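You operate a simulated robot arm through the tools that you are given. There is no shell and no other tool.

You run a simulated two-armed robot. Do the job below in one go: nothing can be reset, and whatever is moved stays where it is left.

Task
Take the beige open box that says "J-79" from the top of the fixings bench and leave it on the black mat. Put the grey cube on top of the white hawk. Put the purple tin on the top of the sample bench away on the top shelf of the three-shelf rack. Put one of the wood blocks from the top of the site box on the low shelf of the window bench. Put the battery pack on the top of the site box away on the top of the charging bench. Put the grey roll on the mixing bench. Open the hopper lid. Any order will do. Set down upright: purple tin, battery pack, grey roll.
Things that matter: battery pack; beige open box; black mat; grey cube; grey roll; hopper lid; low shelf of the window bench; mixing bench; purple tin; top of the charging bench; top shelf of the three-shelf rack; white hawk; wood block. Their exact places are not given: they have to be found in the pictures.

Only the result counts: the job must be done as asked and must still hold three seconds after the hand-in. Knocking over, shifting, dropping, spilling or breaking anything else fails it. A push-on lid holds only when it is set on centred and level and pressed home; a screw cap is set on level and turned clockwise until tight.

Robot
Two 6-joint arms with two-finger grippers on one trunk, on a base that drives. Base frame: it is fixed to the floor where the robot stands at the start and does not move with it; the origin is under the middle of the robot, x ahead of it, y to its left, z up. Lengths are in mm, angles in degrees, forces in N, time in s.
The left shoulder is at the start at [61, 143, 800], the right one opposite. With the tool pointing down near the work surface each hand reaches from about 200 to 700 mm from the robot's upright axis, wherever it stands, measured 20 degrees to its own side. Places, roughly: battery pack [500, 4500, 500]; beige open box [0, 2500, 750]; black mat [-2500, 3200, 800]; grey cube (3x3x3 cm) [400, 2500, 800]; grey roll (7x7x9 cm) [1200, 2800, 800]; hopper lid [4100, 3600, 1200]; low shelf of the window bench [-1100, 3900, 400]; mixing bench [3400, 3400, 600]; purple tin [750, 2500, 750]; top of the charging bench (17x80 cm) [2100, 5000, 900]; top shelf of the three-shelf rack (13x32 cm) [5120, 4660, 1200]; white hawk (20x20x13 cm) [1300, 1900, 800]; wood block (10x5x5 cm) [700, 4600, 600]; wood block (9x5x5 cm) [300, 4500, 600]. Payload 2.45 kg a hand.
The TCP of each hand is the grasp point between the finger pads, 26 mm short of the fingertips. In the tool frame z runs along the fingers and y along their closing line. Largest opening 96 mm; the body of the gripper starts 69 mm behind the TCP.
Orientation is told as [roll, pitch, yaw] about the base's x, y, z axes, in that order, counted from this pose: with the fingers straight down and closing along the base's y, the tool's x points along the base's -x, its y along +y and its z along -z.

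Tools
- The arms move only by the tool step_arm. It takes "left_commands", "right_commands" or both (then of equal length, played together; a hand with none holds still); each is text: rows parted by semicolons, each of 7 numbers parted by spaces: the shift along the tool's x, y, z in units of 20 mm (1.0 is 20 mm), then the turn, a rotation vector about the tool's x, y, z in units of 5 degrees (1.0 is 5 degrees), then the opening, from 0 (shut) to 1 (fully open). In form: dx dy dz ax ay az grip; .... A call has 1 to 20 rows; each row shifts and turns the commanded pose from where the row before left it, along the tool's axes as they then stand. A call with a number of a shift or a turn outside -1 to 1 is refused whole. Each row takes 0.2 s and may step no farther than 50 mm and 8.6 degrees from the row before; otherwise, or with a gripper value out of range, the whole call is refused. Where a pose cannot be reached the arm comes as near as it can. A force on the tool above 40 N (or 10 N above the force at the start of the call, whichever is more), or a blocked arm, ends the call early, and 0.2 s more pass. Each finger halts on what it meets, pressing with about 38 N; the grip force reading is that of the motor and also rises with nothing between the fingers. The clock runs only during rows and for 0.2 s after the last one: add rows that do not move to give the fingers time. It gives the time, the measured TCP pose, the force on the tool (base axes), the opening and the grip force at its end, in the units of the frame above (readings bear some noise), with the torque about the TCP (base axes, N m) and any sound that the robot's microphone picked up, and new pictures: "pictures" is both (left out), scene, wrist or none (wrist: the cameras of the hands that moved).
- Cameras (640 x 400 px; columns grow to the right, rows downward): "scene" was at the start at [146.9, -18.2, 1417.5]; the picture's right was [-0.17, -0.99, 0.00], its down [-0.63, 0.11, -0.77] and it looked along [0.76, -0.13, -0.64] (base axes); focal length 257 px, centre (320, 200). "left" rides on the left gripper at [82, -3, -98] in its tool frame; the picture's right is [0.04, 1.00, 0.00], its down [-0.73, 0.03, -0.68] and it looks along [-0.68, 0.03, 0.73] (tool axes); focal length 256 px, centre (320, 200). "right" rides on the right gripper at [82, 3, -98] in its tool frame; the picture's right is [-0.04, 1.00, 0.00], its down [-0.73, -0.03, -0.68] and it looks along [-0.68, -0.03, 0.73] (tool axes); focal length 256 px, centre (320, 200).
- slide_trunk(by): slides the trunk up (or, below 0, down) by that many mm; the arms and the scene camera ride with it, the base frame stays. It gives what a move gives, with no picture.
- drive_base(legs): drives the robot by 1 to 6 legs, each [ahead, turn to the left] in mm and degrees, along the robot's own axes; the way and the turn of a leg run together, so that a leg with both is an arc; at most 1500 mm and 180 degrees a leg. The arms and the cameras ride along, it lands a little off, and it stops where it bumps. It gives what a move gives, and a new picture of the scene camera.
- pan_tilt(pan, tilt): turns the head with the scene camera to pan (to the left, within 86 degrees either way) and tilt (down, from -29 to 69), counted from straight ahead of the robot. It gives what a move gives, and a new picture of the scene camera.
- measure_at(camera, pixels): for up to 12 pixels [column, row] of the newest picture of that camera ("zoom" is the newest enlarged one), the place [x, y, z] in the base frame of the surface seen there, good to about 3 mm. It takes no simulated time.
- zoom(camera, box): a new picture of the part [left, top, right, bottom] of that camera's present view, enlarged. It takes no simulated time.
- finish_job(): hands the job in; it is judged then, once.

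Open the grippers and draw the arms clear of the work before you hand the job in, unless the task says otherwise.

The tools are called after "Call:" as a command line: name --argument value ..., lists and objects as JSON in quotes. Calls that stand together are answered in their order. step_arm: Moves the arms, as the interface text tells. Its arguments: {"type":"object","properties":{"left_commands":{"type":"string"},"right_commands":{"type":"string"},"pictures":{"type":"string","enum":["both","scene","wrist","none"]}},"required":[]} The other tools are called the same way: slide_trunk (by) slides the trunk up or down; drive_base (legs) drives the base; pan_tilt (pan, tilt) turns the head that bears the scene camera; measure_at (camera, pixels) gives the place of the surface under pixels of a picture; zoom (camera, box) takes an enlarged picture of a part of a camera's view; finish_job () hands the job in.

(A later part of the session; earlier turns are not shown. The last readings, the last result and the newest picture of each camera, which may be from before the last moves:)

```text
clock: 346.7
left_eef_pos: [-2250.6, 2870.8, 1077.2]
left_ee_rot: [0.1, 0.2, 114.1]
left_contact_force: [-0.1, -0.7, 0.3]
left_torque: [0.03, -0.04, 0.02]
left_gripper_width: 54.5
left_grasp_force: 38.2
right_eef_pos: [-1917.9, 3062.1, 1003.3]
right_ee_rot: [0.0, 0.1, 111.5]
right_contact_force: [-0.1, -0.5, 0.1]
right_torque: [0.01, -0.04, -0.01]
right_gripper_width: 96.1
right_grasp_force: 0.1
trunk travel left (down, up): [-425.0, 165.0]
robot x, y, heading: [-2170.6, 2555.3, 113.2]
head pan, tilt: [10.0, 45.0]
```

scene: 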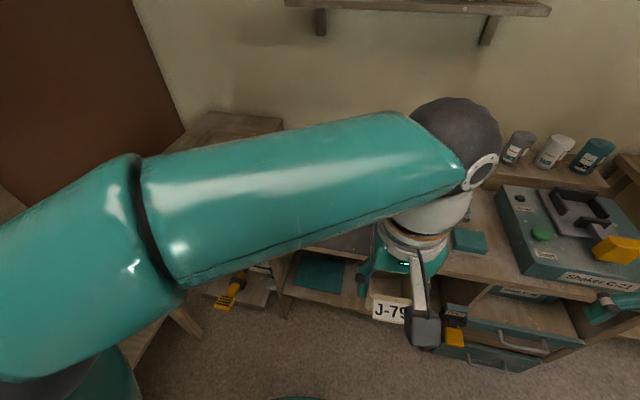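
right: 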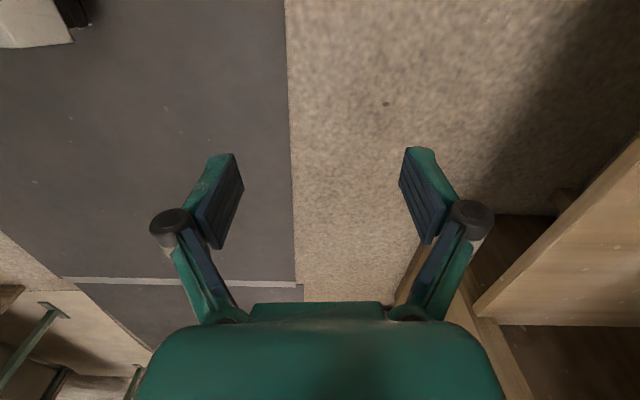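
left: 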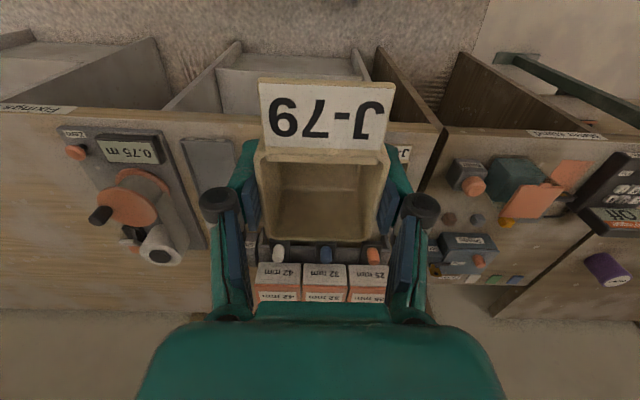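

The hand is at v≈3480; the target spot on the mat is about u −1130, v 3860. I drive 190 mm closer.

Call:
drive_base --legs '[[190, 0]]'

Call:
step_arm --left_commands "-1 0.2 0 0 0 0 0;-1 0.2 0 0 0 0 0;-1 0.2 0 0 0 0 0;-1 0.2 0 0 0 0 0;-1 0.2 0 0 0 0 0;-1 0.2 1 0 0 0 0;-1 0.2 1 0 0 0 0;-1 0.2 1 0 0 0 0;-1 0 1 0 0 0 0" --pictures "both"

```text
clock: 348.3
left_eef_pos: [-2323.6, 3048.9, 1076.6]
left_ee_rot: [0.2, 0.4, 114.1]
left_contact_force: [-0.9, 0.8, -1.2]
left_torque: [-0.06, 0.0, 0.0]
left_gripper_width: 54.7
left_grasp_force: 37.5
right_eef_pos: [-1992.1, 3240.9, 1001.8]
right_ee_rot: [0.0, 0.2, 111.4]
right_contact_force: [0.7, 0.1, -0.3]
right_torque: [-0.03, -0.01, 0.02]
right_gripper_width: 95.7
right_grasp_force: 0.1
trunk travel left (down, up): [-425.0, 165.0]
robot x, y, heading: [-2244.7, 2731.3, 112.9]
head pan, tilt: [10.0, 45.0]
```

scene: 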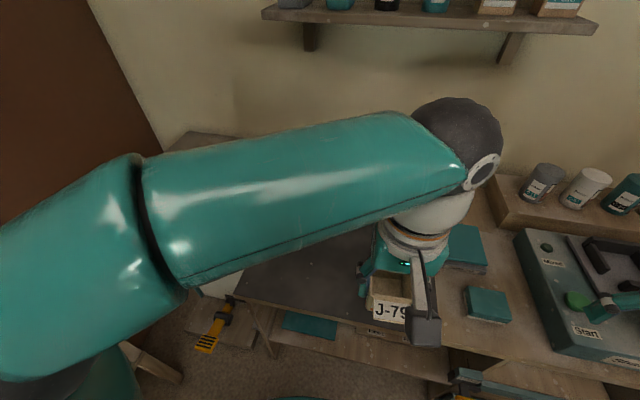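

```text
clock: 350.3
left_eef_pos: [-2427.9, 3200.2, 995.1]
left_ee_rot: [0.1, 0.3, 114.0]
left_contact_force: [0.0, 0.4, -0.9]
left_torque: [0.01, -0.03, 0.01]
left_gripper_width: 54.8
left_grasp_force: 37.7
right_eef_pos: [-1990.9, 3240.3, 1002.5]
right_ee_rot: [0.1, 0.1, 111.3]
right_contact_force: [0.3, 0.9, 0.2]
right_torque: [-0.02, -0.03, -0.01]
right_gripper_width: 95.9
right_grasp_force: 0.0
trunk travel left (down, up): [-425.0, 165.0]
robot x, y, heading: [-2247.3, 2732.5, 113.2]
head pan, tilt: [10.0, 45.0]
```

scene: 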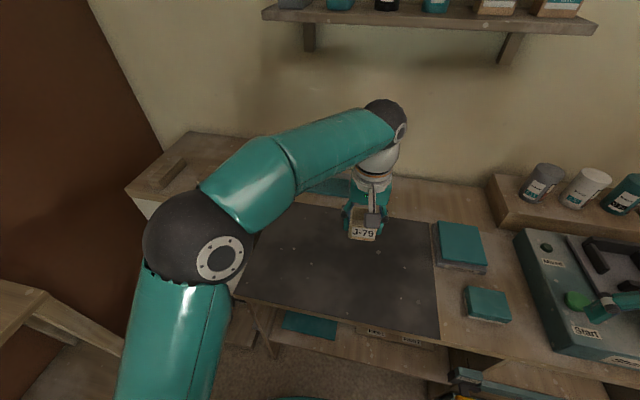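
left: 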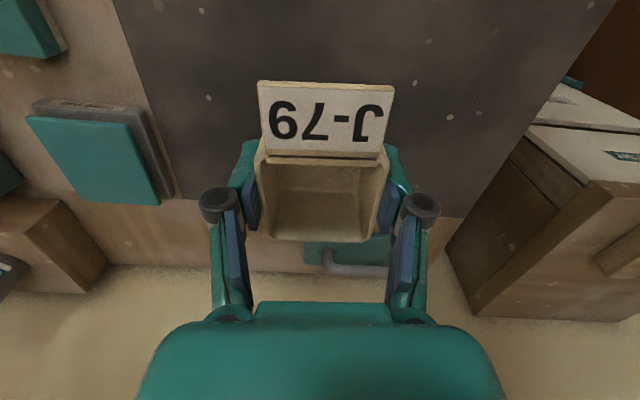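

The box hangs over the middle of the mat ([-2428, 3200]). I lower it to just above the mat.

Call:
step_arm --left_commands "0 0 1 0 0 0 0;0 0 1 0 0 0 0;0 0 1 0 0 0 0;0 0 1 0 0 0 0;0 0 1 0 0 0 0;0 0 1 0 0 0 0;0 0 1 0 0 0 0;0 0 1 0 0 0 0;0 0 1 0 0 0 0;0 0 0.6 0 0 0 0;0 0 0 0 0 0 0" --pictures "both"

```text
clock: 352.7
left_eef_pos: [-2426.9, 3197.4, 804.9]
left_ee_rot: [0.1, 0.3, 114.2]
left_contact_force: [0.1, 0.4, -0.3]
left_torque: [0.01, -0.01, -0.03]
left_gripper_width: 54.9
left_grasp_force: 37.3
right_eef_pos: [-1991.7, 3240.3, 1003.4]
right_ee_rot: [0.1, 0.1, 111.4]
right_contact_force: [0.1, -0.3, -0.1]
right_torque: [-0.04, 0.02, 0.0]
right_gripper_width: 96.0
right_grasp_force: 0.0
trunk travel left (down, up): [-425.0, 165.0]
robot x, y, heading: [-2243.2, 2731.8, 113.0]
head pan, tilt: [10.0, 45.0]
```

scene: 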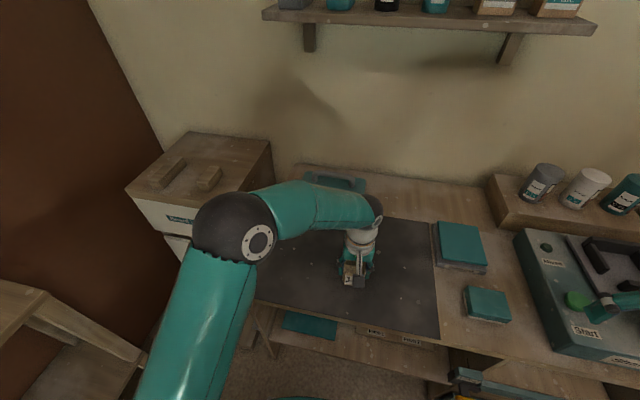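
left: 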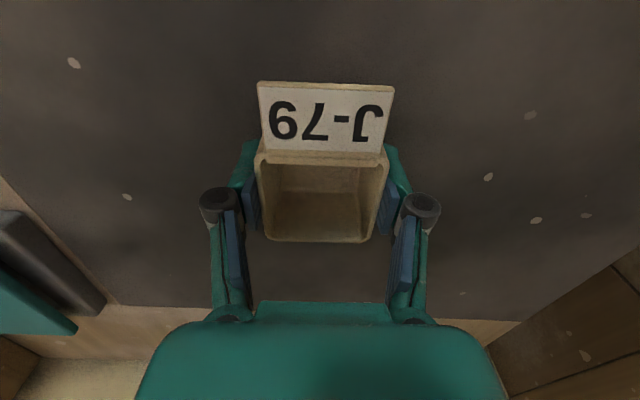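

Clearly over the mat, about 13 mm above it. I lower in small steps to contact.

Call:
step_arm --left_commands "0 0 0.4 0 0 0 0;0 0 0.1 0 0 0 0;0 0 0.1 0 0 0 0;0 0 0 0 0 0 0" --pictures "none"

```text
clock: 353.7
left_eef_pos: [-2428.6, 3198.2, 793.6]
left_ee_rot: [0.1, 0.1, 114.1]
left_contact_force: [0.5, 0.4, -0.5]
left_torque: [-0.02, 0.0, 0.0]
left_gripper_width: 54.5
left_grasp_force: 38.2
right_eef_pos: [-1991.7, 3240.3, 1003.9]
right_ee_rot: [0.1, 0.1, 111.5]
right_contact_force: [0.6, -0.1, -0.1]
right_torque: [0.01, 0.0, -0.01]
right_gripper_width: 95.9
right_grasp_force: 0.0
trunk travel left (down, up): [-425.0, 165.0]
robot x, y, heading: [-2245.3, 2730.9, 113.2]
head pan, tilt: [10.0, 45.0]
```

Call:
step_arm --left_commands "0 0 0.1 0 0 0 0;0 0 0.1 0 0 0 0;0 0 0 0 0 0 0" --pictures "none"

```text
clock: 354.5
left_eef_pos: [-2426.4, 3198.5, 792.0]
left_ee_rot: [-0.1, -0.1, 114.2]
left_contact_force: [0.7, 0.6, 19.0]
left_torque: [-0.33, -0.16, 0.02]
left_gripper_width: 54.9
left_grasp_force: 38.2
right_eef_pos: [-1990.6, 3239.3, 1003.0]
right_ee_rot: [0.1, 0.2, 111.4]
right_contact_force: [0.0, -1.5, 0.0]
right_torque: [0.0, -0.02, -0.03]
right_gripper_width: 96.0
right_grasp_force: 0.1
trunk travel left (down, up): [-425.0, 165.0]
robot x, y, heading: [-2244.2, 2735.3, 113.1]
head pan, tilt: [10.0, 45.0]
```

The box touches the mat (19 N). I open the fingers evenly and rise.

Call:
step_arm --left_commands "0 0 -0.07 0 0 0 0.62;0 0 0 0 0 0 0.7;0 0 0 0 0 0 0.8;0 0 0 0 0 0 0.85;0 0 -0.5 0 0 0 0.85;0 0 -1 0 0 0 0.85;0 0 -1 0 0 0 0.85;0 0 -1 0 0 0 0.85;0 0 -1 0 0 0 0.85;0 0 -1 0 0 0 0.85;0 0 -1 0 0 0 0.85;0 0 -1 0 0 0 0.85;0 0 -1 0 0 0 0.85" --pictures "both"

```text
clock: 357.3
left_eef_pos: [-2426.3, 3195.0, 961.6]
left_ee_rot: [0.0, 0.4, 114.1]
left_contact_force: [0.7, 0.3, -0.5]
left_torque: [-0.01, -0.01, 0.0]
left_gripper_width: 81.5
left_grasp_force: 0.1
right_eef_pos: [-1990.6, 3240.2, 1002.7]
right_ee_rot: [0.0, 0.0, 111.3]
right_contact_force: [0.4, 0.6, 0.6]
right_torque: [-0.02, 0.05, 0.02]
right_gripper_width: 95.7
right_grasp_force: 0.1
trunk travel left (down, up): [-425.0, 165.0]
robot x, y, heading: [-2245.4, 2730.8, 113.3]
head pan, tilt: [10.0, 45.0]
```

scene: 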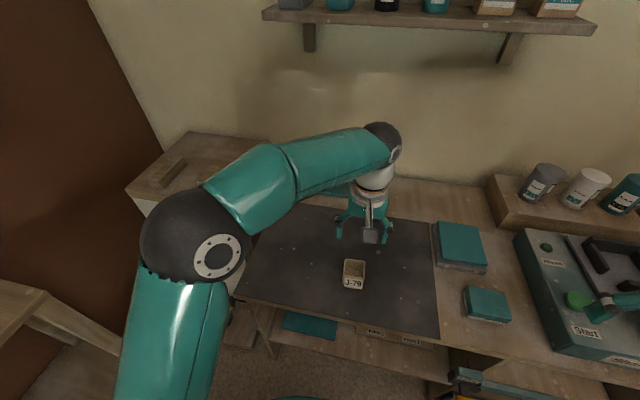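
left: 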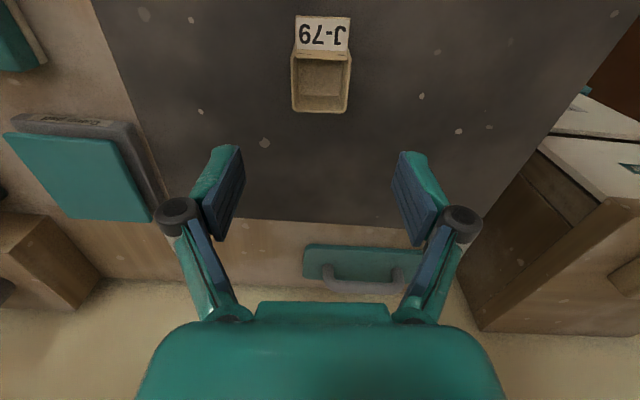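

The J-79 box stands on the black mat. I retract the left hand, back away and turn toward the partition benches again.

Call:
step_arm --left_commands "0 0 -1 0 0 0 1;0 0 -1 0 0 0 1;1 0 -1 0 0 0 1;1 0 -1 0 0 0 1;1 0 -1 0 0 0 1;1 0 0 0 0 0 1;1 0 0 0 0 0 1;1 0 0 0 0 0 1;1 0 0 0 0 0 1;1 0 0 0 0 0 1" --pictures "none"

Call:
drive_base --legs '[[-330, 0], [0, -45]]'

Call:
drive_base --legs '[[0, -46]]'

Call:
pan_tilt --pan 0 --tilt 30

```text
clock: 359.5
left_eef_pos: [-2362.2, 3051.2, 1060.8]
left_ee_rot: [0.1, 0.2, 114.2]
left_contact_force: [-0.8, 0.2, 0.5]
left_torque: [0.01, -0.01, -0.02]
left_gripper_width: 96.0
left_grasp_force: 0.1
right_eef_pos: [-1991.4, 3238.4, 1002.8]
right_ee_rot: [0.1, 0.0, 111.3]
right_contact_force: [-0.1, -0.4, -0.2]
right_torque: [-0.01, -0.01, 0.01]
right_gripper_width: 96.0
right_grasp_force: 0.0
trunk travel left (down, up): [-425.0, 165.0]
robot x, y, heading: [-2250.2, 2732.4, 113.1]
head pan, tilt: [10.0, 45.0]
```

```text
clock: 364.0
left_eef_pos: [-1974.0, 2743.3, 1061.0]
left_ee_rot: [0.0, 0.2, 69.2]
left_contact_force: [0.7, 0.2, -0.2]
left_torque: [0.0, -0.07, 0.0]
left_gripper_width: 96.0
left_grasp_force: 0.0
right_eef_pos: [-1579.7, 2612.9, 1003.3]
right_ee_rot: [0.1, 0.0, 66.6]
right_contact_force: [0.5, -0.3, 0.2]
right_torque: [-0.02, 0.0, 0.0]
right_gripper_width: 96.1
right_grasp_force: 0.0
trunk travel left (down, up): [-425.0, 165.0]
robot x, y, heading: [-2137.8, 2439.3, 68.3]
head pan, tilt: [10.0, 45.0]
```

scene: 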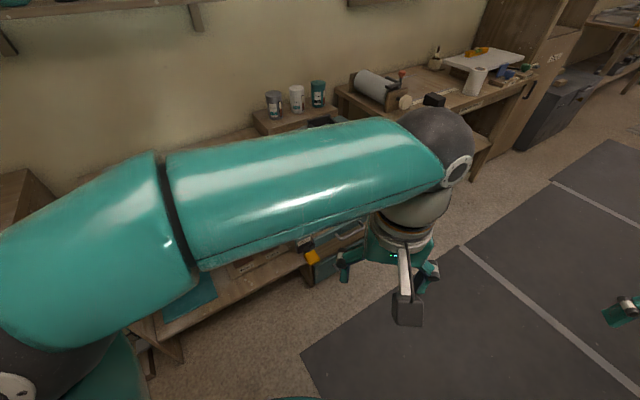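

```text
clock: 366.7
left_eef_pos: [-1807.4, 2531.6, 1061.5]
left_ee_rot: [0.1, 0.3, 23.2]
left_contact_force: [-0.1, 0.0, -0.1]
left_torque: [-0.02, -0.04, 0.02]
left_gripper_width: 95.8
left_grasp_force: 0.1
right_eef_pos: [-1625.6, 2158.6, 1002.7]
right_ee_rot: [0.1, 0.0, 20.6]
right_contact_force: [-0.3, 0.4, -0.2]
right_torque: [-0.01, 0.03, 0.0]
right_gripper_width: 96.2
right_grasp_force: 0.0
trunk travel left (down, up): [-425.0, 165.0]
robot x, y, heading: [-2151.3, 2467.5, 22.7]
head pan, tilt: [10.0, 45.0]
```

scene: 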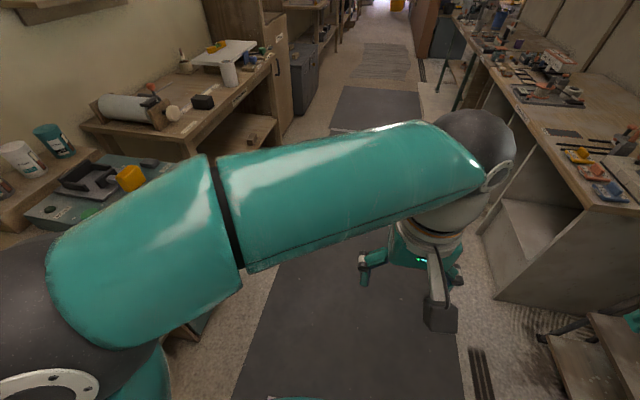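

```text
clock: 367.5
left_eef_pos: [-1807.9, 2531.9, 1061.6]
left_ee_rot: [0.1, 0.2, 23.4]
left_contact_force: [0.6, 0.2, 0.6]
left_torque: [-0.02, -0.04, 0.0]
left_gripper_width: 96.0
left_grasp_force: 0.1
right_eef_pos: [-1626.5, 2159.3, 1002.9]
right_ee_rot: [-0.1, 0.0, 20.7]
right_contact_force: [-0.4, 0.6, -0.4]
right_torque: [-0.03, 0.02, -0.02]
right_gripper_width: 95.7
right_grasp_force: 0.1
trunk travel left (down, up): [-425.0, 165.0]
robot x, y, heading: [-2150.9, 2463.5, 22.4]
head pan, tilt: [0.0, 30.0]
```

scene: 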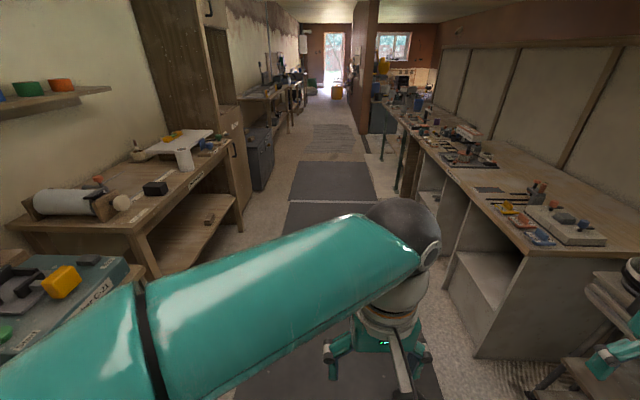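

The aisle ahead is clear. I drive about 2350 mm along it toward the cube and the purple tin.

Call:
drive_base --legs '[[0, 1.5], [1250, 0], [1100, 0]]'

Call:
pan_tilt --pan -70 --tilt 35

```text
clock: 379.7
left_eef_pos: [340.7, 3541.9, 1062.0]
left_ee_rot: [0.1, 0.1, 25.6]
left_contact_force: [0.4, 0.5, 0.0]
left_torque: [0.0, 0.0, 0.01]
left_gripper_width: 96.1
left_grasp_force: 0.1
right_eef_pos: [537.3, 3176.3, 1004.2]
right_ee_rot: [0.2, 0.2, 22.9]
right_contact_force: [0.2, 0.1, 0.1]
right_torque: [-0.01, 0.01, 0.03]
right_gripper_width: 96.3
right_grasp_force: 0.1
trunk travel left (down, up): [-425.0, 165.0]
robot x, y, heading: [0.9, 3461.1, 24.9]
head pan, tilt: [0.0, 30.0]
```

scene: 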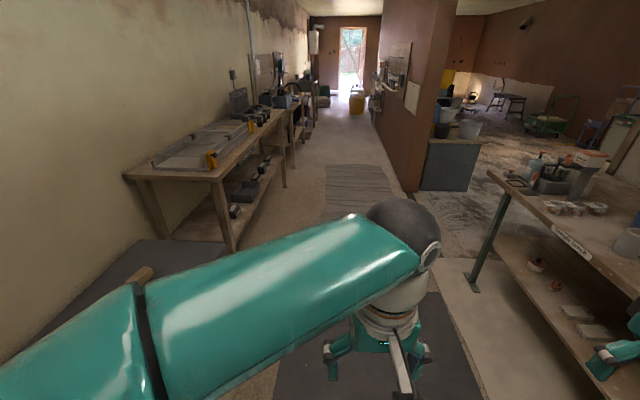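

```text
clock: 381.1
left_eef_pos: [340.0, 3542.8, 1061.9]
left_ee_rot: [0.1, 0.2, 25.5]
left_contact_force: [0.6, -0.7, 0.2]
left_torque: [0.01, -0.01, -0.02]
left_gripper_width: 96.1
left_grasp_force: 0.0
right_eef_pos: [538.1, 3176.2, 1003.1]
right_ee_rot: [0.1, 0.1, 22.8]
right_contact_force: [0.4, 0.0, 0.0]
right_torque: [0.0, 0.02, 0.03]
right_gripper_width: 96.1
right_grasp_force: 0.1
trunk travel left (down, up): [-425.0, 165.0]
robot x, y, heading: [3.4, 3466.4, 25.0]
head pan, tilt: [-70.0, 35.0]
```

scene: 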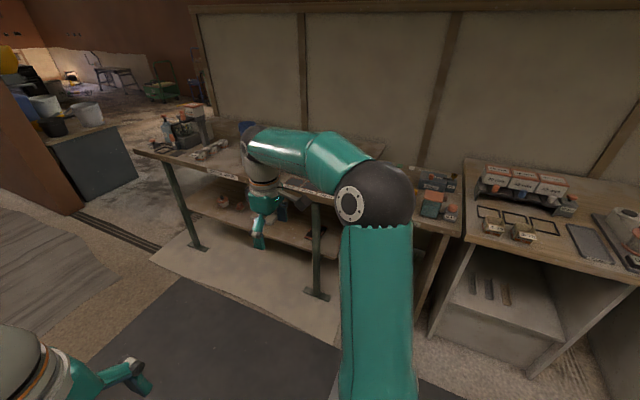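

I'm level with the water-stand bench. I turn right in steps to face it and look for the grey cube and the purple tin.

Call:
drive_base --legs '[[0, -31]]'

Call:
drive_base --legs '[[0, -31]]'

Call:
drive_base --legs '[[0, -30]]'

Call:
pan_tilt --pan 10 --tilt 35

```text
clock: 383.2
left_eef_pos: [330.3, 3354.9, 1061.5]
left_ee_rot: [0.0, 0.2, -5.6]
left_contact_force: [-0.4, 0.2, 0.1]
left_torque: [0.0, 0.0, -0.03]
left_gripper_width: 95.8
left_grasp_force: 0.1
right_eef_pos: [309.5, 2941.1, 1004.4]
right_ee_rot: [0.1, 0.2, -8.3]
right_contact_force: [-0.3, -0.8, 0.1]
right_torque: [-0.03, -0.01, 0.03]
right_gripper_width: 96.0
right_grasp_force: 0.0
trunk travel left (down, up): [-425.0, 165.0]
robot x, y, heading: [0.7, 3480.1, -6.5]
head pan, tilt: [-70.0, 35.0]
```

scene: 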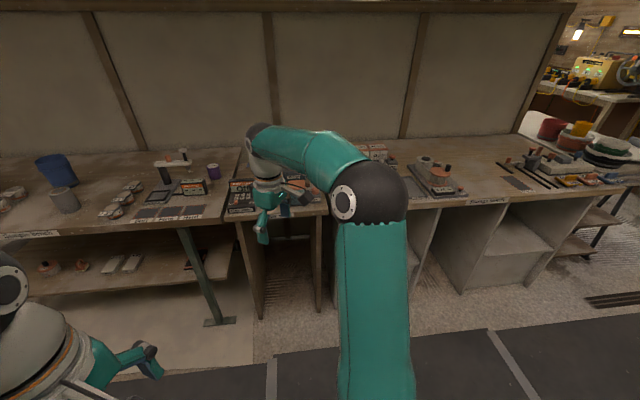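

```text
clock: 385.3
left_eef_pos: [220.3, 3204.1, 1066.0]
left_ee_rot: [-0.2, -0.1, -36.6]
left_contact_force: [-0.5, -0.1, -0.6]
left_torque: [0.04, 0.03, -0.01]
left_gripper_width: 95.8
left_grasp_force: 0.1
right_eef_pos: [-13.0, 2859.0, 1006.0]
right_ee_rot: [0.1, 0.2, -39.4]
right_contact_force: [0.3, 0.4, -0.5]
right_torque: [0.01, -0.01, -0.01]
right_gripper_width: 96.0
right_grasp_force: 0.1
trunk travel left (down, up): [-425.0, 165.0]
robot x, y, heading: [9.9, 3496.1, -37.7]
head pan, tilt: [-70.0, 35.0]
```

scene: 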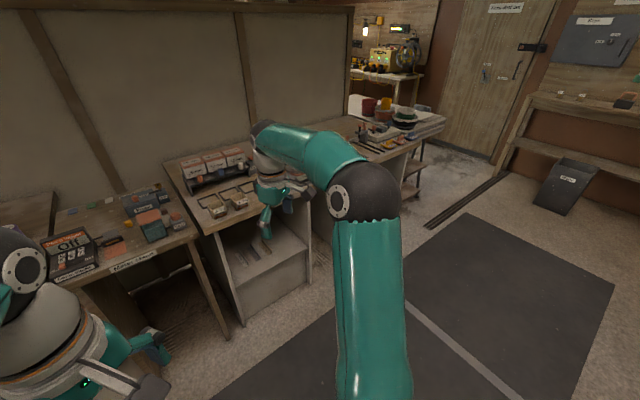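

```text
clock: 387.3
left_eef_pos: [60.0, 3136.4, 1086.5]
left_ee_rot: [-2.8, -1.1, -65.2]
left_contact_force: [-0.4, -0.7, -0.9]
left_torque: [-0.02, -0.01, 0.03]
left_gripper_width: 96.3
left_grasp_force: 0.1
right_eef_pos: [-330.4, 2958.0, 1006.8]
right_ee_rot: [0.1, 0.4, -69.8]
right_contact_force: [-0.4, 0.0, -0.1]
right_torque: [0.0, -0.04, 0.01]
right_gripper_width: 95.7
right_grasp_force: 0.1
trunk travel left (down, up): [-425.0, 165.0]
robot x, y, heading: [31.9, 3501.4, -67.4]
head pan, tilt: [-70.0, 35.0]
```

scene: 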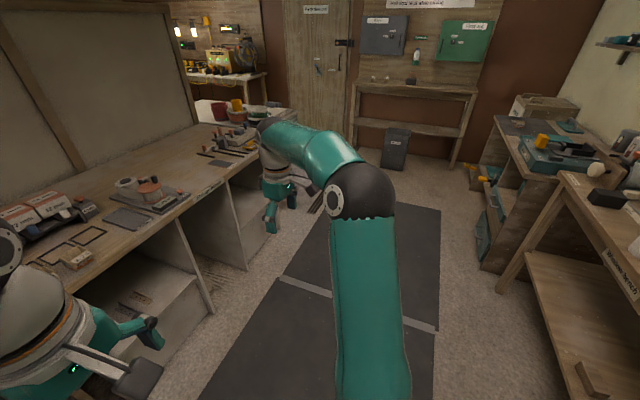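

```text
clock: 388.9
left_eef_pos: [60.5, 3137.3, 1087.8]
left_ee_rot: [-3.0, -1.3, -65.1]
left_contact_force: [0.0, 0.5, 0.2]
left_torque: [-0.01, 0.01, -0.02]
left_gripper_width: 96.1
left_grasp_force: 0.0
right_eef_pos: [-330.4, 2959.6, 1006.1]
right_ee_rot: [0.1, 0.2, -69.8]
right_contact_force: [-0.2, 0.1, -0.2]
right_torque: [-0.01, -0.01, 0.02]
right_gripper_width: 96.2
right_grasp_force: 0.1
trunk travel left (down, up): [-425.0, 165.0]
robot x, y, heading: [33.0, 3499.9, -67.3]
head pan, tilt: [10.0, 35.0]
```

scene: 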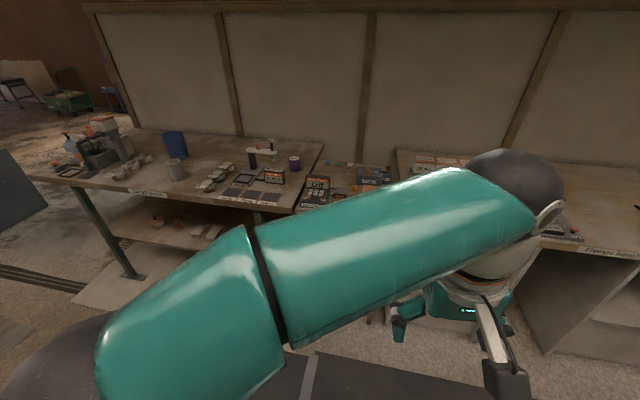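

The left hand's pose has changed slightly (tilted 3°, 25 mm higher), so its elbow may be touching something. I look to the left and around it.

Call:
pan_tilt --pan 75 --tilt 30

```text
clock: 390.2
left_eef_pos: [61.2, 3138.9, 1088.6]
left_ee_rot: [-3.0, -1.3, -65.1]
left_contact_force: [0.1, -0.4, 0.1]
left_torque: [0.04, 0.01, -0.01]
left_gripper_width: 95.8
left_grasp_force: 0.1
right_eef_pos: [-330.8, 2959.5, 1005.2]
right_ee_rot: [0.1, 0.1, -69.7]
right_contact_force: [0.5, -0.5, 0.2]
right_torque: [-0.02, 0.0, -0.05]
right_gripper_width: 96.1
right_grasp_force: 0.1
trunk travel left (down, up): [-425.0, 165.0]
robot x, y, heading: [32.8, 3500.3, -67.7]
head pan, tilt: [75.0, 30.0]
```

scene: 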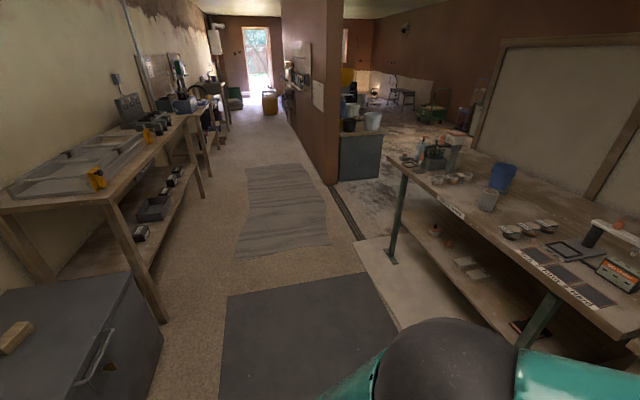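

Nothing touches the elbow visibly. I check the frame by measuring known fixed things: the block and the corner of the site box, and the sample bench's corner.

Call:
measure_at --camera "scene" --pixels '[[15, 335], [130, 275], [95, 175], [340, 180], [405, 160], [450, 205], [500, 190], [490, 200], [600, 300], [440, 330], [430, 350], [560, 375]]'

```text
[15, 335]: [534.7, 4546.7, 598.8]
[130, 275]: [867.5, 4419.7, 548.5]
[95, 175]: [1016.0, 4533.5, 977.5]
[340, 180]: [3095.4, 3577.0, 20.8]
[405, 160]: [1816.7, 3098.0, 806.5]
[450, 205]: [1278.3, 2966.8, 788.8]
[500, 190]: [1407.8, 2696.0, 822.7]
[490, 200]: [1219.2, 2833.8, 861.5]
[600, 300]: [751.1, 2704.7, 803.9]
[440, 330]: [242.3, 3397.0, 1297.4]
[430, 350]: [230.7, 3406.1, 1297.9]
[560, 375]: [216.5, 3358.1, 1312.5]
```

The hand readings show that the robot really stands farther back ([-200, 3408]) than the odometry says. I look down at the left elbow to see whether it touches anything.

Call:
pan_tilt --pan 70 --tilt 60

Call:
pan_tilt --pan 86 --tilt 5

```text
clock: 391.2
left_eef_pos: [60.9, 3138.8, 1088.2]
left_ee_rot: [-3.0, -1.3, -65.1]
left_contact_force: [0.5, -0.4, -0.4]
left_torque: [0.0, -0.01, 0.04]
left_gripper_width: 95.7
left_grasp_force: 0.0
right_eef_pos: [-330.4, 2959.9, 1005.1]
right_ee_rot: [0.2, 0.3, -69.7]
right_contact_force: [-0.1, 0.5, -0.3]
right_torque: [0.0, 0.02, 0.02]
right_gripper_width: 96.0
right_grasp_force: 0.0
trunk travel left (down, up): [-425.0, 165.0]
robot x, y, heading: [31.8, 3498.0, -67.3]
head pan, tilt: [70.0, 60.0]
```

scene: 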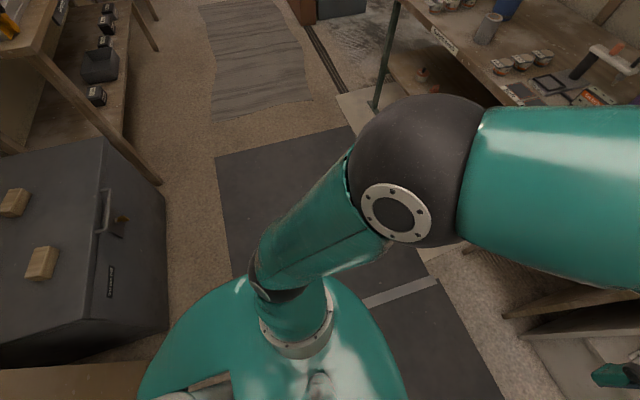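

```text
clock: 392.4
left_eef_pos: [61.3, 3138.1, 1088.4]
left_ee_rot: [-3.0, -1.4, -65.1]
left_contact_force: [-0.2, 0.2, 0.0]
left_torque: [0.02, 0.03, -0.06]
left_gripper_width: 95.8
left_grasp_force: 0.0
right_eef_pos: [-330.3, 2959.6, 1006.0]
right_ee_rot: [0.1, 0.2, -69.7]
right_contact_force: [-0.6, 0.4, 0.3]
right_torque: [0.01, -0.01, 0.01]
right_gripper_width: 96.1
right_grasp_force: 0.0
trunk travel left (down, up): [-425.0, 165.0]
robot x, y, heading: [31.8, 3498.9, -67.3]
head pan, tilt: [85.9, 5.0]
```

scene: 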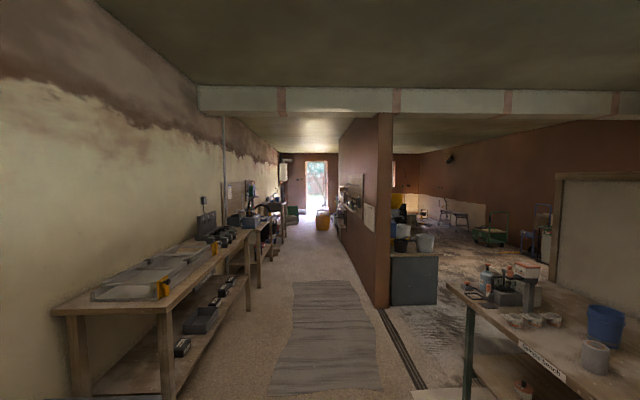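

At the bottom left of the first view there is a brown edge close to the robot. I go back to that view and measure it and the site box.

Call:
pan_tilt --pan 80 --tilt 60

Call:
measure_at --camera "scene" --pixels '[[70, 385], [120, 370], [60, 340], [180, 385], [150, 300], [130, 200], [60, 250], [300, 380], [420, 200], [350, 250]]'

```text
clock: 393.7
left_eef_pos: [61.7, 3137.9, 1088.9]
left_ee_rot: [-3.1, -1.3, -65.1]
left_contact_force: [0.6, -0.9, 0.2]
left_torque: [0.0, -0.03, -0.01]
left_gripper_width: 96.0
left_grasp_force: 0.0
right_eef_pos: [-329.4, 2959.5, 1004.9]
right_ee_rot: [0.1, 0.2, -69.7]
right_contact_force: [0.4, 0.5, -1.0]
right_torque: [-0.04, 0.0, 0.03]
right_gripper_width: 95.7
right_grasp_force: 0.1
trunk travel left (down, up): [-425.0, 165.0]
robot x, y, heading: [30.5, 3505.4, -67.3]
head pan, tilt: [80.0, 60.0]
```

scene: 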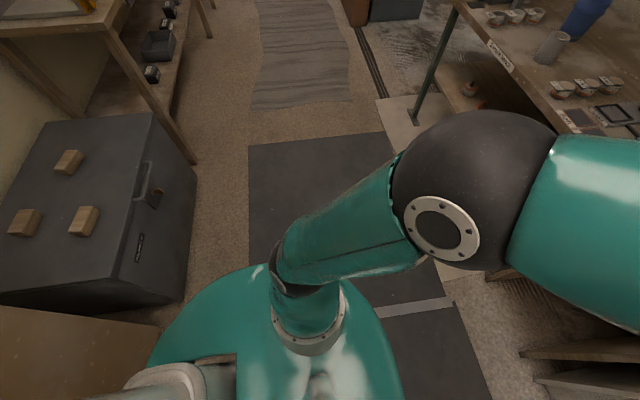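

```text
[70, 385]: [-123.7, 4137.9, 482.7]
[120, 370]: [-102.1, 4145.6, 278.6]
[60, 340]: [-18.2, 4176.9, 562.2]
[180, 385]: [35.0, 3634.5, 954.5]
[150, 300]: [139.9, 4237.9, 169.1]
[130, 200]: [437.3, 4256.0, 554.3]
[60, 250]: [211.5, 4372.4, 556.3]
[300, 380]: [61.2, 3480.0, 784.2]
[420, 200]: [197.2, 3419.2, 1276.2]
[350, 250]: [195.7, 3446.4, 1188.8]
```

Now it is clear: the body is where the odometry says, but both hands have crept about 300 mm to the robot's right while turning. I move both hands back to the left by 300 mm.

Call:
step_arm --left_commands "0 1 0 0 0 0 1;0 1 0 0 0 0 1;0 1 0 0 0 0 1;0 1 0 0 0 0 1;0 1 0 0 0 0 1;0 1 0 0 0 0 1;0 1 0 0 0 0 1;0 1 0 0 0 0 1;0 1 0 0 0 0 1;0 1 0 0 0 0 1;0 1 0 0 0 0 1;0 1 0 0 0 0 1;0 1 0 0 0 0 1;0 1 0 0 0 0 1;0 1 0 0 0 0 1" --right_commands "0 1 0 0 0 0 1;0 1 0 0 0 0 1;0 1 0 0 0 0 1;0 1 0 0 0 0 1;0 1 0 0 0 0 1;0 1 0 0 0 0 1;0 1 0 0 0 0 1;0 1 0 0 0 0 1;0 1 0 0 0 0 1;0 1 0 0 0 0 1;0 1 0 0 0 0 1;0 1 0 0 0 0 1;0 1 0 0 0 0 1;0 1 0 0 0 0 1;0 1 0 0 0 0 1" --pictures "none"

Call:
pan_tilt --pan 0 --tilt 35

```text
clock: 396.9
left_eef_pos: [333.0, 3264.0, 1070.4]
left_ee_rot: [-2.7, -1.2, -65.2]
left_contact_force: [0.2, 1.1, -0.5]
left_torque: [0.0, 0.04, 0.01]
left_gripper_width: 95.9
left_grasp_force: 0.1
right_eef_pos: [-49.1, 3063.3, 1005.4]
right_ee_rot: [0.0, 0.1, -69.7]
right_contact_force: [0.8, 0.5, 0.4]
right_torque: [-0.01, 0.0, 0.02]
right_gripper_width: 95.7
right_grasp_force: 0.0
trunk travel left (down, up): [-425.0, 165.0]
robot x, y, heading: [32.9, 3505.6, -67.8]
head pan, tilt: [80.0, 60.0]
```

```text
clock: 398.4
left_eef_pos: [332.4, 3263.3, 1071.8]
left_ee_rot: [-2.7, -1.2, -65.1]
left_contact_force: [0.1, -0.8, 0.3]
left_torque: [-0.01, -0.03, 0.02]
left_gripper_width: 96.0
left_grasp_force: 0.0
right_eef_pos: [-51.3, 3063.0, 1005.3]
right_ee_rot: [0.1, 0.1, -69.7]
right_contact_force: [0.2, 0.0, -0.1]
right_torque: [0.03, -0.01, -0.01]
right_gripper_width: 96.0
right_grasp_force: 0.1
trunk travel left (down, up): [-425.0, 165.0]
robot x, y, heading: [28.8, 3502.3, -67.4]
head pan, tilt: [0.0, 35.0]
```

scene: 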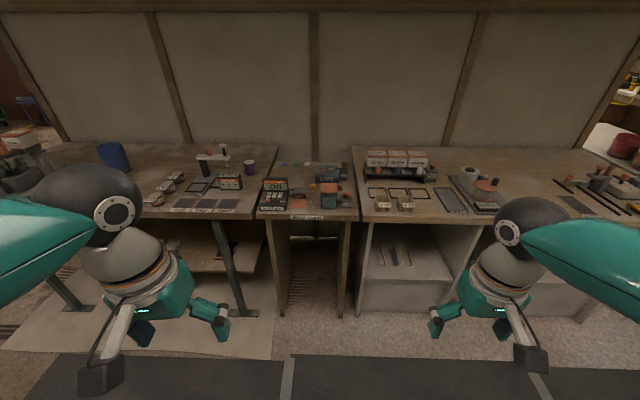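

The hands are symmetric again. I zoom in on the middle bench and the tin's corner to find the grey cube.

Call:
zoom --camera "scene" --box '[180, 135, 360, 225]'

Call:
measure_at --camera "zoom" --pixels '[[248, 110], [245, 125], [350, 105], [390, 105], [450, 100], [505, 165], [440, 95], [375, 108]]'

```text
3.56 times, centred on (270, 180) of scene
```

zoom: 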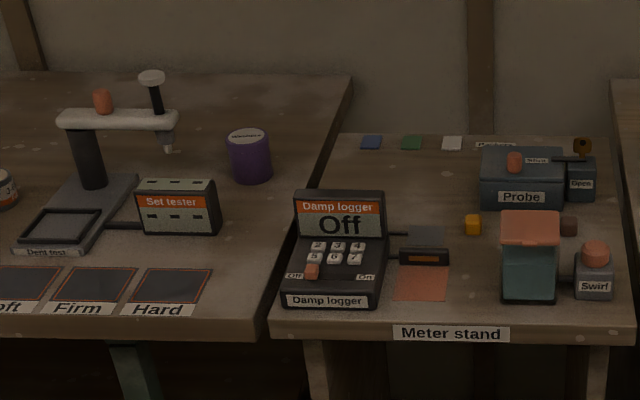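

```text
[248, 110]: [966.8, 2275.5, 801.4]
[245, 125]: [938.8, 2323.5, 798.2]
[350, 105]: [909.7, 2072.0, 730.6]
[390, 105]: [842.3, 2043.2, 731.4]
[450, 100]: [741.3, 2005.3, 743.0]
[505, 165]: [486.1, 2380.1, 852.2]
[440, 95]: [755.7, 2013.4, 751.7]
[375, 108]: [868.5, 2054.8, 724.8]
```

The meter stand shows a yellow cube at zoom (473,225) and a brown one at (568,226); the grey one must be between them, hidden behind the orange-topped dispenser. I measure these and the tin.

Call:
measure_at --camera "zoom" --pixels '[[473, 220], [473, 230], [568, 220], [568, 230], [530, 225], [530, 270], [250, 140], [250, 160], [250, 178], [420, 270], [590, 255], [520, 190]]'

```text
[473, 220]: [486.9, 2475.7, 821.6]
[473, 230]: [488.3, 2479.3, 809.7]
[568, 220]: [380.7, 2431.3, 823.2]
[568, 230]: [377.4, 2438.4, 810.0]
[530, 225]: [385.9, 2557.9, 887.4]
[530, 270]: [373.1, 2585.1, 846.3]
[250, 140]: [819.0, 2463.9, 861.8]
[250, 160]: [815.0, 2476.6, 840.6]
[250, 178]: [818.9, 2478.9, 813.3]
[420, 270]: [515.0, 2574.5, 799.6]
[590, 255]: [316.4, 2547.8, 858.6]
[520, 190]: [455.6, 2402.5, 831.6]
```

The tin is at [817, 2472] (top z 862) and the cube should be near [433, 2455]. I level the left hand, then drive closer, to stand between the two.

Call:
step_arm --left_commands "0 0 0 -0.54 0.24 0.46 1;0 0 0 0 0 0 1" --pictures "none"

Call:
drive_base --legs '[[0, 15], [630, 0], [0, -17]]'

Call:
pan_tilt --pan 0 --tilt 45

```text
clock: 399.0
left_eef_pos: [332.7, 3264.7, 1072.1]
left_ee_rot: [-0.1, 0.0, -67.5]
left_contact_force: [0.3, 0.9, -0.2]
left_torque: [0.02, 0.0, 0.02]
left_gripper_width: 96.0
left_grasp_force: 0.1
right_eef_pos: [-50.2, 3063.2, 1006.1]
right_ee_rot: [0.1, 0.2, -69.7]
right_contact_force: [0.2, 0.1, -0.5]
right_torque: [0.01, -0.01, 0.02]
right_gripper_width: 95.9
right_grasp_force: 0.1
trunk travel left (down, up): [-425.0, 165.0]
robot x, y, heading: [28.6, 3493.2, -67.6]
head pan, tilt: [0.0, 35.0]
```

```text
clock: 404.6
left_eef_pos: [704.8, 2746.9, 1071.8]
left_ee_rot: [-0.2, 0.0, -70.1]
left_contact_force: [0.2, 0.3, -0.1]
left_torque: [-0.01, 0.0, -0.01]
left_gripper_width: 96.0
left_grasp_force: 0.1
right_eef_pos: [313.1, 2563.6, 1005.5]
right_ee_rot: [0.1, 0.2, -72.3]
right_contact_force: [-0.9, -0.6, 0.1]
right_torque: [0.0, 0.0, -0.03]
right_gripper_width: 96.0
right_grasp_force: 0.1
trunk travel left (down, up): [-425.0, 165.0]
robot x, y, heading: [422.0, 3002.5, -69.8]
head pan, tilt: [0.0, 35.0]
```

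scene: 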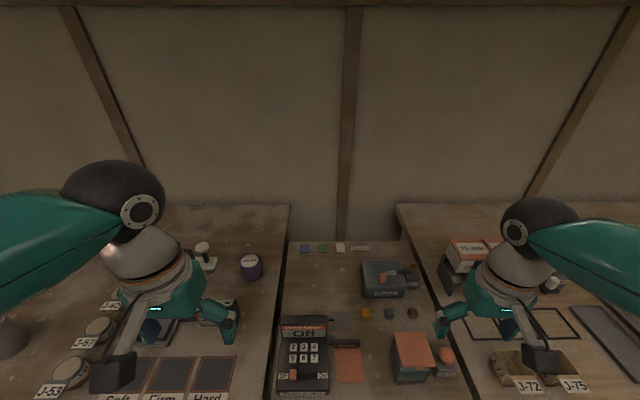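

```text
clock: 405.3
left_eef_pos: [705.3, 2747.4, 1072.3]
left_ee_rot: [0.0, 0.0, -70.1]
left_contact_force: [0.1, 0.4, 0.5]
left_torque: [0.02, 0.0, -0.02]
left_gripper_width: 96.0
left_grasp_force: 0.1
right_eef_pos: [313.6, 2563.8, 1006.4]
right_ee_rot: [0.1, 0.1, -72.4]
right_contact_force: [0.2, 0.4, 0.3]
right_torque: [0.0, 0.04, -0.01]
right_gripper_width: 96.1
right_grasp_force: 0.0
trunk travel left (down, up): [-425.0, 165.0]
robot x, y, heading: [422.2, 3001.1, -69.8]
head pan, tilt: [0.0, 45.0]
```

scene: 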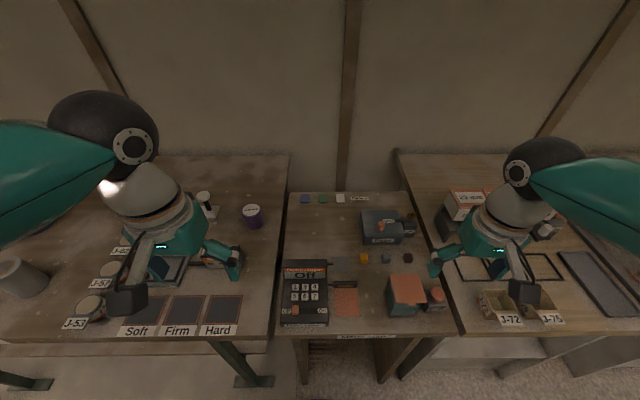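

Now the three cubes are visible: yellow (364,258), grey (385,258), brown (407,258). I zoom in and measure the grey one.

Call:
zoom --camera "scene" --box '[330, 200, 450, 320]'

Call:
measure_at --camera "scene" --pixels '[[385, 256], [386, 262], [364, 256], [407, 256], [400, 285], [410, 280], [380, 235], [252, 211], [252, 225], [245, 214], [259, 212]]'

```text
3.33 times, centred on (390, 260) of scene
```

zoom: 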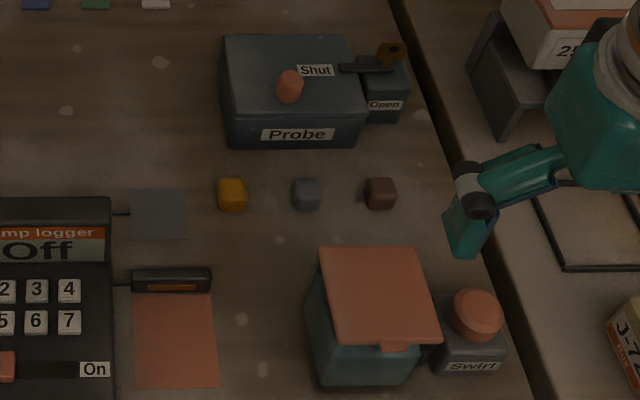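

```text
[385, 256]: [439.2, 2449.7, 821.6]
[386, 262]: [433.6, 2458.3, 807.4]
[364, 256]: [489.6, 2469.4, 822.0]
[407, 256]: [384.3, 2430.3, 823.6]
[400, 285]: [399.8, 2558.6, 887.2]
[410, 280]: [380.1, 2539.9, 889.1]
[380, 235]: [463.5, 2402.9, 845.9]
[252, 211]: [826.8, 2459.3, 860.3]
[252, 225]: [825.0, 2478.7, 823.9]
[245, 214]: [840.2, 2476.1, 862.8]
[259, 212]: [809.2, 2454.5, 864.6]
```

The grey cube is at [439, 2448], top z≈823. I move the right hand over it, turning it by 87° so that it closes fore-and-aft between the neighbours.

Call:
step_arm --right_commands "-1 0.55 0 0 0 0 0.6;-1 0.55 0 0 0 0 0.6;-1 0.55 0 0 0 0 0.6;-1 0.55 0 0 0 0 0.6;-1 0.55 0 0 0 0 0.6;-1 0.55 0 0 0 0 0.6;-1 0.55 0 0 0 0 0.6;-0.4 0.38 0 0 0 0 0.6" --pictures "none"

Call:
step_arm --right_commands "0 0 0 0 0 1 0.6;0 0 0 0 0 1 0.6;0 0 0 0 0 1 0.6;0 0 0 0 0 1 0.6;0 0 0 0 0 1 0.6;0 0 0 0 0 1 0.6;0 0 0 0 0 1 0.6;0 0 0 0 0 1 0.6;0 0 0 0 0 1 0.6;0 0 0 0 0 1 0.6;0 0 0 0 0 1 0.6;0 0 0 0 0 1 0.6;0 0 0 0 0 1 0.6;0 0 0 0 0 1 0.6;0 0 0 0 0 1 0.6;0 0 0 0 0 1 0.6;0 0 0 0 0 1 0.6;0 0 0 0 0 0.4 0.6" --pictures "both"

```text
clock: 407.1
left_eef_pos: [704.5, 2746.6, 1071.7]
left_ee_rot: [-0.1, 0.1, -70.1]
left_contact_force: [-1.0, -1.2, -0.4]
left_torque: [0.0, -0.01, 0.04]
left_gripper_width: 95.9
left_grasp_force: 0.1
right_eef_pos: [438.0, 2449.6, 1005.6]
right_ee_rot: [0.2, 0.1, -72.3]
right_contact_force: [0.2, -0.6, -0.6]
right_torque: [-0.01, 0.04, 0.01]
right_gripper_width: 57.7
right_grasp_force: 0.1
trunk travel left (down, up): [-425.0, 165.0]
robot x, y, heading: [426.7, 3001.8, -69.8]
head pan, tilt: [0.0, 45.0]
```

```text
clock: 410.9
left_eef_pos: [704.0, 2747.0, 1071.6]
left_ee_rot: [-0.1, 0.0, -70.0]
left_contact_force: [0.8, 0.6, 0.1]
left_torque: [0.0, 0.0, 0.02]
left_gripper_width: 95.8
left_grasp_force: 0.0
right_eef_pos: [437.8, 2449.0, 1007.0]
right_ee_rot: [-0.2, 0.1, -159.4]
right_contact_force: [0.0, 0.1, -0.5]
right_torque: [-0.05, -0.02, -0.01]
right_gripper_width: 57.8
right_grasp_force: 0.0
trunk travel left (down, up): [-425.0, 165.0]
robot x, y, heading: [419.8, 3000.6, -70.1]
head pan, tilt: [0.0, 45.0]
```

scene: 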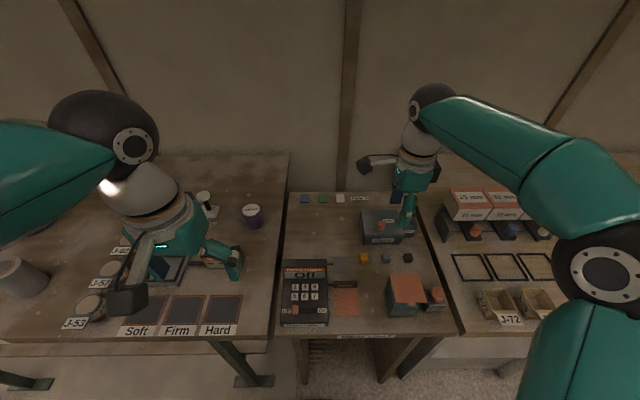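
right: 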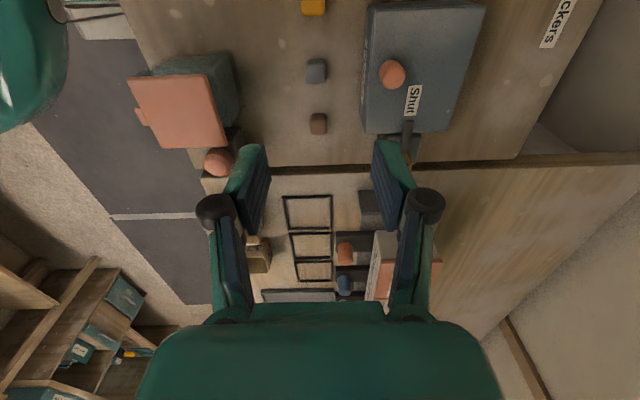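

The grey cube sits right below the hand (px (316,70) in the wrist view). I narrow the fingers to 48 mm, and descend most of the way.

Call:
step_arm --right_commands "0 -0.2 1 0 0 0 0.5;0 0 1 0 0 0 0.5;0 0 1 0 0 0 0.5;0 0 1 0 0 0 0.5;0 0 1 0 0 0 0.5;0 0 1 0 0 0 0.5;0 0 0.5 0 0 0 0.5;0 0 0 0 0 0 0.5" --pictures "both"

```text
clock: 412.7
left_eef_pos: [704.4, 2747.0, 1072.2]
left_ee_rot: [-0.1, 0.0, -70.2]
left_contact_force: [-0.4, 0.4, 0.6]
left_torque: [0.01, 0.03, 0.0]
left_gripper_width: 95.8
left_grasp_force: 0.1
right_eef_pos: [438.2, 2453.4, 874.7]
right_ee_rot: [-0.2, 0.1, -159.2]
right_contact_force: [0.3, 0.8, -0.5]
right_torque: [0.0, -0.04, 0.01]
right_gripper_width: 48.2
right_grasp_force: 0.0
trunk travel left (down, up): [-425.0, 165.0]
robot x, y, heading: [426.2, 3004.2, -70.2]
head pan, tilt: [0.0, 45.0]
```

scene: 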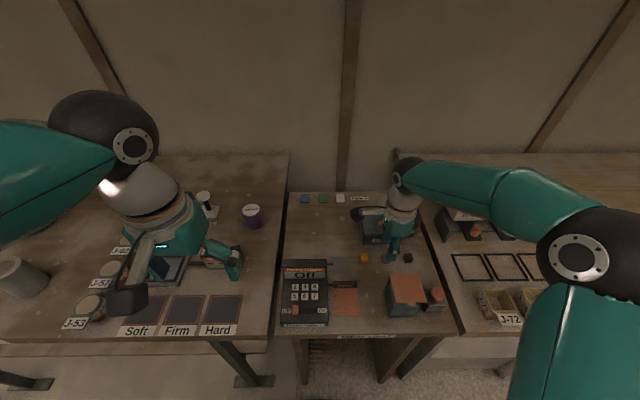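
right: 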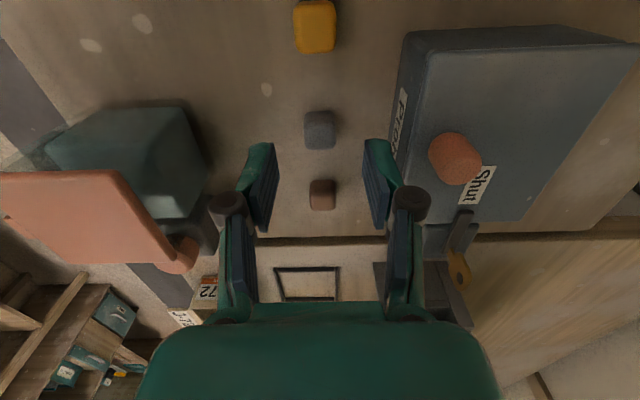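

The cube is centred between the fingers. I check the probe box's height and the clearance to its front face before going lower.

Call:
measure_at --camera "right" --pixels '[[420, 100], [500, 120], [405, 60], [393, 150], [320, 125], [305, 125], [336, 125], [450, 155], [410, 200], [180, 130]]'

```text
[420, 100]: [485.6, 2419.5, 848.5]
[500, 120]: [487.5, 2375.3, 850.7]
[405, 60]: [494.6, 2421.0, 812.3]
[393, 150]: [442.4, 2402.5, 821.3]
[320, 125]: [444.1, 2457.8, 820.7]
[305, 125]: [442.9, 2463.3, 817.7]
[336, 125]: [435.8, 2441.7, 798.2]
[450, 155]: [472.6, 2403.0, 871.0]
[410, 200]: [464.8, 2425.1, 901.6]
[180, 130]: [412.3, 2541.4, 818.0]
```

The probe box's front face leaves about 16 mm to the finger. I narrow the opening to 41 mm and go down to z≈829, then close.

Call:
step_arm --right_commands "0 0 0 0 0 0 0.42;0 0 0.8 0 0 0 0.42;0 0 0.8 0 0 0 0.42;0 0 0.65 0 0 0 0.42;0 0 0 0 0 0 0.42" --pictures "wrist"

```text
clock: 413.9
left_eef_pos: [703.9, 2746.9, 1072.2]
left_ee_rot: [-0.1, 0.0, -70.1]
left_contact_force: [0.6, 1.0, -0.8]
left_torque: [0.05, 0.02, -0.03]
left_gripper_width: 96.0
left_grasp_force: 0.0
right_eef_pos: [438.2, 2453.1, 829.1]
right_ee_rot: [-0.3, 0.1, -159.4]
right_contact_force: [-0.1, 0.1, -0.1]
right_torque: [-0.05, 0.02, 0.01]
right_gripper_width: 40.6
right_grasp_force: 0.0
trunk travel left (down, up): [-425.0, 165.0]
robot x, y, heading: [424.9, 2999.4, -70.0]
head pan, tilt: [0.0, 45.0]
```

right: 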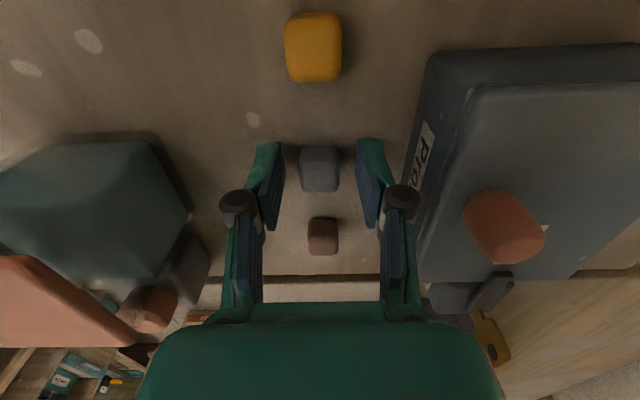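

The cube is between the finger ends. I close.

Call:
step_arm --right_commands "0 0 0 0 0 0 0.3;0 0 0 0 0 0 0.2;0 0 0 0 0 0 0;0 0 0 0 0 0 0;0 0 0 0 0 0 0" --pictures "wrist"

```text
clock: 415.1
left_eef_pos: [706.3, 2746.3, 1071.6]
left_ee_rot: [-0.1, 0.0, -70.0]
left_contact_force: [0.0, -1.0, -0.3]
left_torque: [0.02, 0.04, -0.01]
left_gripper_width: 95.9
left_grasp_force: 0.1
right_eef_pos: [437.9, 2452.8, 829.5]
right_ee_rot: [-0.2, 0.1, -159.2]
right_contact_force: [0.1, 0.7, 0.9]
right_torque: [0.03, 0.01, 0.02]
right_gripper_width: 19.9
right_grasp_force: 37.8
trunk travel left (down, up): [-425.0, 165.0]
robot x, y, heading: [419.9, 2997.9, -69.9]
head pan, tilt: [0.0, 45.0]
```

right: 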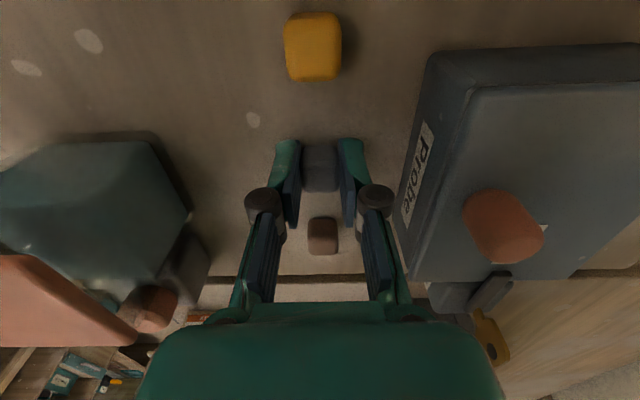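

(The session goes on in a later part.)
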